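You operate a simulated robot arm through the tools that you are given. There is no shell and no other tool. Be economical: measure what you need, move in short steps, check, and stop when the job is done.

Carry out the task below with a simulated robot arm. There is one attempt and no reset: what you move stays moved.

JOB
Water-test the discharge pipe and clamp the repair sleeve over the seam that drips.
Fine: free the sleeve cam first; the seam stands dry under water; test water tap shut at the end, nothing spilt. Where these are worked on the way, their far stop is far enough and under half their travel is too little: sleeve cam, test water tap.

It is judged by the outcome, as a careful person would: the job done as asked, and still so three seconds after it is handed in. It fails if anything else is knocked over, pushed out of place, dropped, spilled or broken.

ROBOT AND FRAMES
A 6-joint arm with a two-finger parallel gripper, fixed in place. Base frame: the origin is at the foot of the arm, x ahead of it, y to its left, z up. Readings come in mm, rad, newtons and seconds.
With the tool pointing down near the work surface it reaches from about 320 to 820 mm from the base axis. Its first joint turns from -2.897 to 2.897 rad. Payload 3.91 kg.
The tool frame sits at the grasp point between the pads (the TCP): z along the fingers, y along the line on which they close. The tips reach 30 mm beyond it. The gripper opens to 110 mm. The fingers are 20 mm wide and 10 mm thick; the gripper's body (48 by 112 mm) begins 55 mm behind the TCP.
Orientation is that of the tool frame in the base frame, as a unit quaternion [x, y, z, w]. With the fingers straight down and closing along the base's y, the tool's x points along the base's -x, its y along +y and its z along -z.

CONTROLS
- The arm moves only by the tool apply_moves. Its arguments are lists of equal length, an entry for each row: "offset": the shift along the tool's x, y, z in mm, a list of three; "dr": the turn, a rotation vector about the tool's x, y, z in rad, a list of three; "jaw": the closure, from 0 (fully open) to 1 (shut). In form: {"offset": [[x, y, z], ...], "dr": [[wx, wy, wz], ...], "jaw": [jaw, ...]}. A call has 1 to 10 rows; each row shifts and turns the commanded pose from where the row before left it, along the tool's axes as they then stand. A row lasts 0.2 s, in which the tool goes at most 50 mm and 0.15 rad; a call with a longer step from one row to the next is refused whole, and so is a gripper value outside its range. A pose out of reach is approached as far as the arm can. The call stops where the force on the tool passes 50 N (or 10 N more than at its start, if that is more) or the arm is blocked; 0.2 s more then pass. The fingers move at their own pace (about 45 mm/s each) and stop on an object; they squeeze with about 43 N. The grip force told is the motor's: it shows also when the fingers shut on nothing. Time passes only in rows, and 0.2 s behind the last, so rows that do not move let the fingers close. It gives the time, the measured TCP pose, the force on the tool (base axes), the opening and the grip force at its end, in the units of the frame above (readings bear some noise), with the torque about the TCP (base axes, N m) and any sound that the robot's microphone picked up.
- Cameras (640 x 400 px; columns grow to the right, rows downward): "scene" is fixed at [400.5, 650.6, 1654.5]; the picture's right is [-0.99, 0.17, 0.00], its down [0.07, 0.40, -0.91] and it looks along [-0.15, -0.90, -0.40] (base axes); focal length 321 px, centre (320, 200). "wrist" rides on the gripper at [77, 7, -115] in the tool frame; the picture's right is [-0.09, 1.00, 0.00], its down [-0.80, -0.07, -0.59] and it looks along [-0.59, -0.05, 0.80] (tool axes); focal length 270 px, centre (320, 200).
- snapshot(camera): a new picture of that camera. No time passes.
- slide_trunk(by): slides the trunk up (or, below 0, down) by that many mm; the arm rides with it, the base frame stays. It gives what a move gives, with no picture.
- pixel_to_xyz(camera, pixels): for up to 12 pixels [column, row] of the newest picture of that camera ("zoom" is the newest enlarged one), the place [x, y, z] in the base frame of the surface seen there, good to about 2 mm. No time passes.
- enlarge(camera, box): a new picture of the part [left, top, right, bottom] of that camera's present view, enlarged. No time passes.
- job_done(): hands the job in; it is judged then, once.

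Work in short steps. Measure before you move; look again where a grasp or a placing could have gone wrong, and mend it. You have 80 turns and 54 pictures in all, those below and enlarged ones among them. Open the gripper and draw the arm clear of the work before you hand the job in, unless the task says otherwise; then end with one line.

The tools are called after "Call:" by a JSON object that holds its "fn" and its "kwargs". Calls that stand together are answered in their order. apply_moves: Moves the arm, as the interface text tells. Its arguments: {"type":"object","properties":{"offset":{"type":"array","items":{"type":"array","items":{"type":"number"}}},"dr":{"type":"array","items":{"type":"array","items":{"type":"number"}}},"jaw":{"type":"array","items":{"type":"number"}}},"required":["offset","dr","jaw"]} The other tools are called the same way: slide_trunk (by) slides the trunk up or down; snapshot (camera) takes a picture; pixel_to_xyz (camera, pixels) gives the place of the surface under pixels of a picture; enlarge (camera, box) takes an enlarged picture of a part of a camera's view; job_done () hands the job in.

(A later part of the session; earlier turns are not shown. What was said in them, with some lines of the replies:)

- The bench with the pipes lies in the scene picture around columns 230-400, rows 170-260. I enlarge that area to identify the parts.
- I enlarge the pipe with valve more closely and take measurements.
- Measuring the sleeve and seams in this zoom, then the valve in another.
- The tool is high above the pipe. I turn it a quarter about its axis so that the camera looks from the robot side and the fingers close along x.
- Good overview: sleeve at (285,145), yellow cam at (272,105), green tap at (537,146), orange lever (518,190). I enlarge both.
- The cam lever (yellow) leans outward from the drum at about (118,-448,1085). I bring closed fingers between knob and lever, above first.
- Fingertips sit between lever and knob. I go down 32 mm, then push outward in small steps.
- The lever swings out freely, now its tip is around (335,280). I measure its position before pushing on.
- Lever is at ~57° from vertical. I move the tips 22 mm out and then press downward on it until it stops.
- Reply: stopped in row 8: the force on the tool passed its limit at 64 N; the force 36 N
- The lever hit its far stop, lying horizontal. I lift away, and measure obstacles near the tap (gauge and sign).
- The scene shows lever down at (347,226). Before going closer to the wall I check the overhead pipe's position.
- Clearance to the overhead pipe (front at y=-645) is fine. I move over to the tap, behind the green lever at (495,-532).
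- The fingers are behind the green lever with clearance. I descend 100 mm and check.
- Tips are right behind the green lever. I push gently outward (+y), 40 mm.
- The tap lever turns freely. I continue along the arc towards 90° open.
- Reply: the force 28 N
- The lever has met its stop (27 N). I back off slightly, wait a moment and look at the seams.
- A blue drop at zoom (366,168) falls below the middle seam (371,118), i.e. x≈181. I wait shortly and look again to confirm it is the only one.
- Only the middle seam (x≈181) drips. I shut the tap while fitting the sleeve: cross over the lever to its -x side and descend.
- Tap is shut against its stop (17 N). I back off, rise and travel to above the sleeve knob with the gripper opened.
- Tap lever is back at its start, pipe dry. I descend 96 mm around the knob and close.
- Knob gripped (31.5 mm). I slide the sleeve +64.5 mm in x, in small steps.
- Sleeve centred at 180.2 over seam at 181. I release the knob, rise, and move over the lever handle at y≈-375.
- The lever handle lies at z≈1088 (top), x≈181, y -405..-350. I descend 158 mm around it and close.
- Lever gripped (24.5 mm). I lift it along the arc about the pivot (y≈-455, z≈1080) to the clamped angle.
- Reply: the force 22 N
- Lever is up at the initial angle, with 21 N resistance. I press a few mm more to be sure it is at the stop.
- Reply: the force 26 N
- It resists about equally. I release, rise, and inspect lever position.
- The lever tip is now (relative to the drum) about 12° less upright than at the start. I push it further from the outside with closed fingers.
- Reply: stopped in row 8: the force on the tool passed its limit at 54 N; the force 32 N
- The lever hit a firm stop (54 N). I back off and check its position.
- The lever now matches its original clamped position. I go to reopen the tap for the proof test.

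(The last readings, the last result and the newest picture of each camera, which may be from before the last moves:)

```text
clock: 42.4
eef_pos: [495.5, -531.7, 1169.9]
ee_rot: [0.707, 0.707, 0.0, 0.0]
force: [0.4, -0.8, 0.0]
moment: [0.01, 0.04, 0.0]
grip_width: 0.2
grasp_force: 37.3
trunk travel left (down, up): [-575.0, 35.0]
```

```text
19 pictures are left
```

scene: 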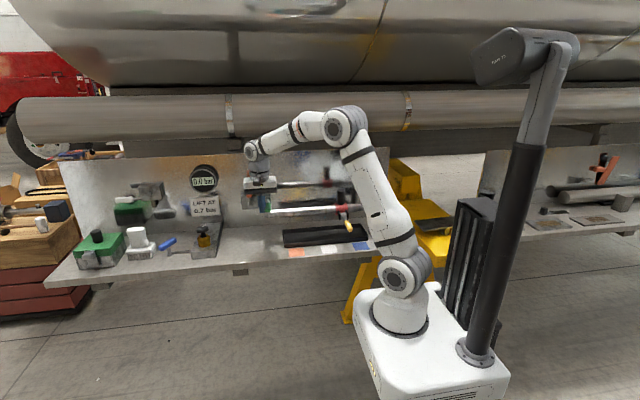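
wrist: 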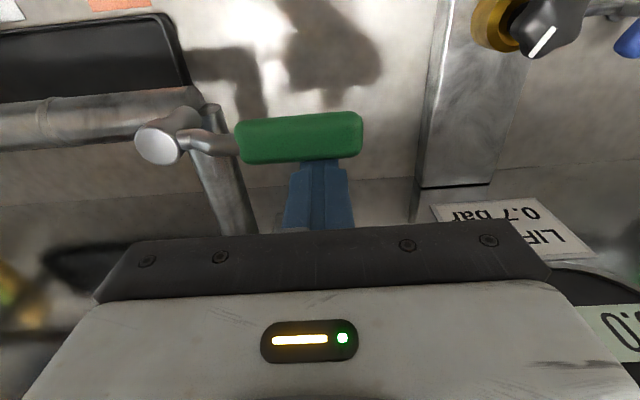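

Same start position as before behind the shut lever. I repeat the opening push along the arc.

Call:
{"fn": "apply_moves", "kwargs": {"offset": [[8, 0, 0], [6, 0, 0], [6, 0, 0], [6, 0, 0], [7, 0, 0], [7, 0, 0]], "dr": [[0, 0, 0], [0, 0, 0], [0, 0, 0], [0, 0, 0], [0, 0, 0], [0, 0, 0]], "jaw": [1, 1, 1, 1, 1, 1]}}

Call:
{"fn": "apply_moves", "kwargs": {"offset": [[15, -3, 0], [15, -5, 0], [13, -8, 0], [12, -10, 0], [10, -12, 0], [5, -12, 0], [0, -10, 0], [0, -6, 0], [0, -5, 0], [0, 0, 0]], "dr": [[0, 0, 0], [0, 0, 0], [0, 0, 0], [0, 0, 0], [0, 0, 0], [0, 0, 0], [0, 0, 0], [0, 0, 0], [0, 0, 0], [0, 0, 0]], "jaw": [1, 1, 1, 1, 1, 1, 1, 1, 1, 1]}}

Call:
{"fn": "apply_moves", "kwargs": {"offset": [[0, 20, 0], [0, 0, -30], [0, 0, -30], [0, 0, 0], [0, 0, 0], [0, 0, 0], [0, 0, 0], [0, 0, 0]], "dr": [[0, 0, 0], [0, 0, 0], [0, 0, 0], [0, 0, 0], [0, 0, 0], [0, 0, 0], [0, 0, 0], [0, 0, 0]], "jaw": [1, 1, 1, 1, 1, 1, 1, 1]}}

Call:
{"fn": "enlarge", "kwargs": {"camera": "scene", "box": [270, 182, 366, 242]}}

Call:
{"fn": "enlarge", "kwargs": {"camera": "scene", "box": [230, 160, 400, 266]}}

```text
clock: 43.8
eef_pos: [496.1, -491.4, 1169.2]
ee_rot: [0.708, 0.707, 0.001, 0.0]
force: [0.3, 0.1, 0.5]
moment: [0.01, 0.0, -0.01]
grip_width: 0.0
grasp_force: 37.7
trunk travel left (down, up): [-575.0, 35.0]
```

```text
clock: 46.0
eef_pos: [428.6, -421.7, 1170.0]
ee_rot: [0.707, 0.708, 0.0, 0.0]
force: [25.5, -2.9, 8.8]
moment: [-0.02, -0.31, 0.11]
grip_width: 0.0
grasp_force: 38.0
trunk travel left (down, up): [-575.0, 35.0]
```

```text
clock: 47.8
eef_pos: [443.6, -422.6, 1230.0]
ee_rot: [0.707, 0.707, 0.0, -0.001]
force: [-0.1, 1.2, -0.8]
moment: [-0.01, -0.02, 0.0]
grip_width: 0.0
grasp_force: 37.5
trunk travel left (down, up): [-575.0, 35.0]
```

```text
6.67 times, centred on (318, 212) of scene
```

zoom: 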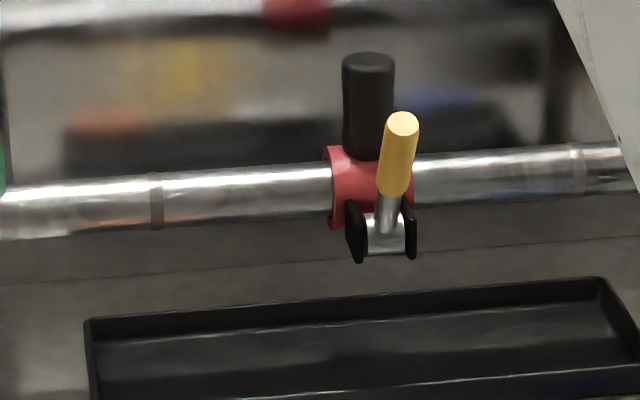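

```text
3.76 times, centred on (315, 213) of scene
```

zoom: 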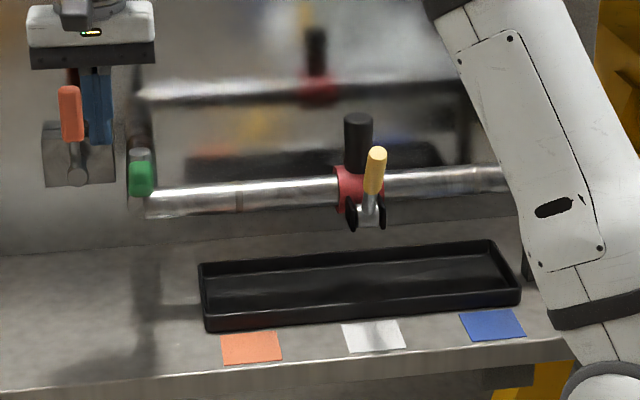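

No drop below the sleeve or elsewhere with the tap fully open. I wait 2 s more and look again.

Call:
{"fn": "apply_moves", "kwargs": {"offset": [[0, 0, 0], [0, 0, 0], [0, 0, 0], [0, 0, 0], [0, 0, 0], [0, 0, 0], [0, 0, 0], [0, 0, 0], [0, 0, 0], [0, 0, 0]], "dr": [[0, 0, 0], [0, 0, 0], [0, 0, 0], [0, 0, 0], [0, 0, 0], [0, 0, 0], [0, 0, 0], [0, 0, 0], [0, 0, 0], [0, 0, 0]], "jaw": [1, 1, 1, 1, 1, 1, 1, 1, 1, 1]}}

Call:
{"fn": "enlarge", "kwargs": {"camera": "scene", "box": [270, 182, 366, 242]}}

```text
clock: 50.0
eef_pos: [444.8, -421.1, 1230.3]
ee_rot: [0.707, 0.707, 0.001, 0.0]
force: [0.1, -0.9, -0.3]
moment: [0.0, 0.01, 0.01]
grip_width: 0.0
grasp_force: 37.4
trunk travel left (down, up): [-575.0, 35.0]
```

```text
6.67 times, centred on (318, 212) of scene
```

zoom: 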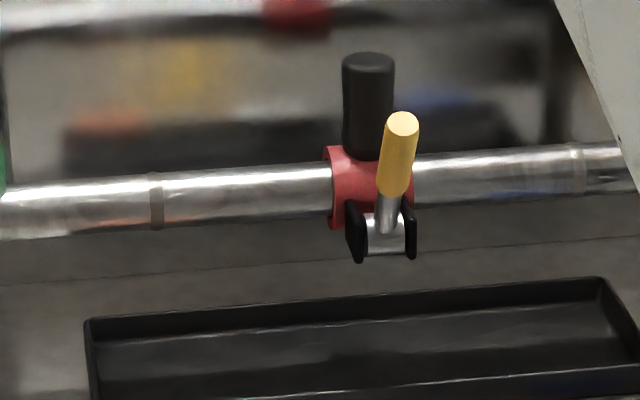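

The seam stays dry under water. I shut the tap with the same moves as before, then retreat.

Call:
{"fn": "apply_moves", "kwargs": {"offset": [[-4, -36, 0], [0, -36, 0], [0, 0, 30], [0, 0, 29], [0, 0, 0]], "dr": [[0, 0, 0], [0, 0, 0], [0, 0, 0], [0, 0, 0], [0, 0, 0]], "jaw": [1, 1, 1, 1, 1]}}

Call:
{"fn": "apply_moves", "kwargs": {"offset": [[0, 17, 0], [1, 20, 0], [-3, 21, 0], [-7, 20, 0], [-14, 17, 0], [-17, 13, 0], [-16, 6, 0], [-6, 3, 0], [-4, 0, 0], [0, 0, 0]], "dr": [[0, 0, 0], [0, 0, 0], [0, 0, 0], [0, 0, 0], [0, 0, 0], [0, 0, 0], [0, 0, 0], [0, 0, 0], [0, 0, 0], [0, 0, 0]], "jaw": [1, 1, 1, 1, 1, 1, 1, 1, 1, 1]}}

Call:
{"fn": "apply_moves", "kwargs": {"offset": [[15, 0, 0], [0, 0, -45], [0, 0, -45], [30, -30, -20], [30, -30, -20], [30, -30, -20], [0, 0, 0], [0, 0, 0]], "dr": [[0, 0, 0], [0, 0, 0], [0, 0, 0], [0, 0, 0], [0, 0, 0], [0, 0, 0], [0, 0, 0], [0, 0, 0]], "jaw": [1, 1, 1, 0, 0, 0, 0, 0]}}

Call:
{"fn": "enlarge", "kwargs": {"camera": "scene", "box": [230, 160, 400, 266]}}

Call:
{"fn": "snapshot", "kwargs": {"camera": "scene"}}

```text
clock: 51.2
eef_pos: [371.8, -426.2, 1171.9]
ee_rot: [0.707, 0.707, 0.001, 0.0]
force: [0.1, -0.3, -0.4]
moment: [0.0, -0.02, 0.01]
grip_width: 0.0
grasp_force: 38.0
trunk travel left (down, up): [-575.0, 35.0]
```

```text
clock: 53.4
eef_pos: [491.0, -489.3, 1171.3]
ee_rot: [0.707, 0.707, 0.0, -0.002]
force: [0.0, 13.2, -3.1]
moment: [0.19, -0.05, 0.0]
grip_width: 0.0
grasp_force: 37.9
trunk travel left (down, up): [-575.0, 35.0]
```

```text
clock: 55.2
eef_pos: [399.0, -387.0, 1321.0]
ee_rot: [0.707, 0.708, 0.001, 0.0]
force: [0.6, -0.1, 0.2]
moment: [0.01, -0.03, 0.01]
grip_width: 104.6
grasp_force: 0.1
trunk travel left (down, up): [-575.0, 35.0]
```

```text
3.76 times, centred on (315, 213) of scene
```

zoom: 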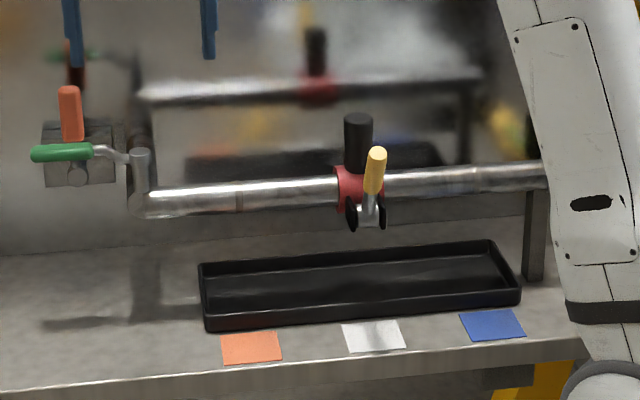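

```text
14 pictures are left
```

scene: 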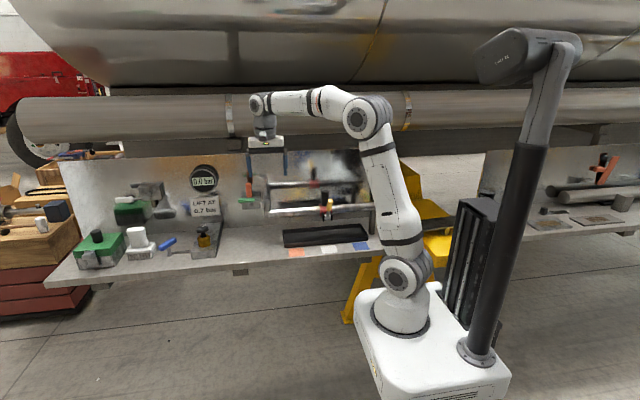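

The tap lever is back at its original shut position, the sleeve is clamped over the middle seam, the bench is dry and the arm is clear with the gripper open. I hand in.

Call:
{"fn": "job_done", "kwargs": {}}

```text
The job is handed in.
```

The middle seam was the one dripping; the repair sleeve is now clamped over it, it stayed dry with the tap fully open, the test water tap is shut, and I saw nothing spilt on the bench.
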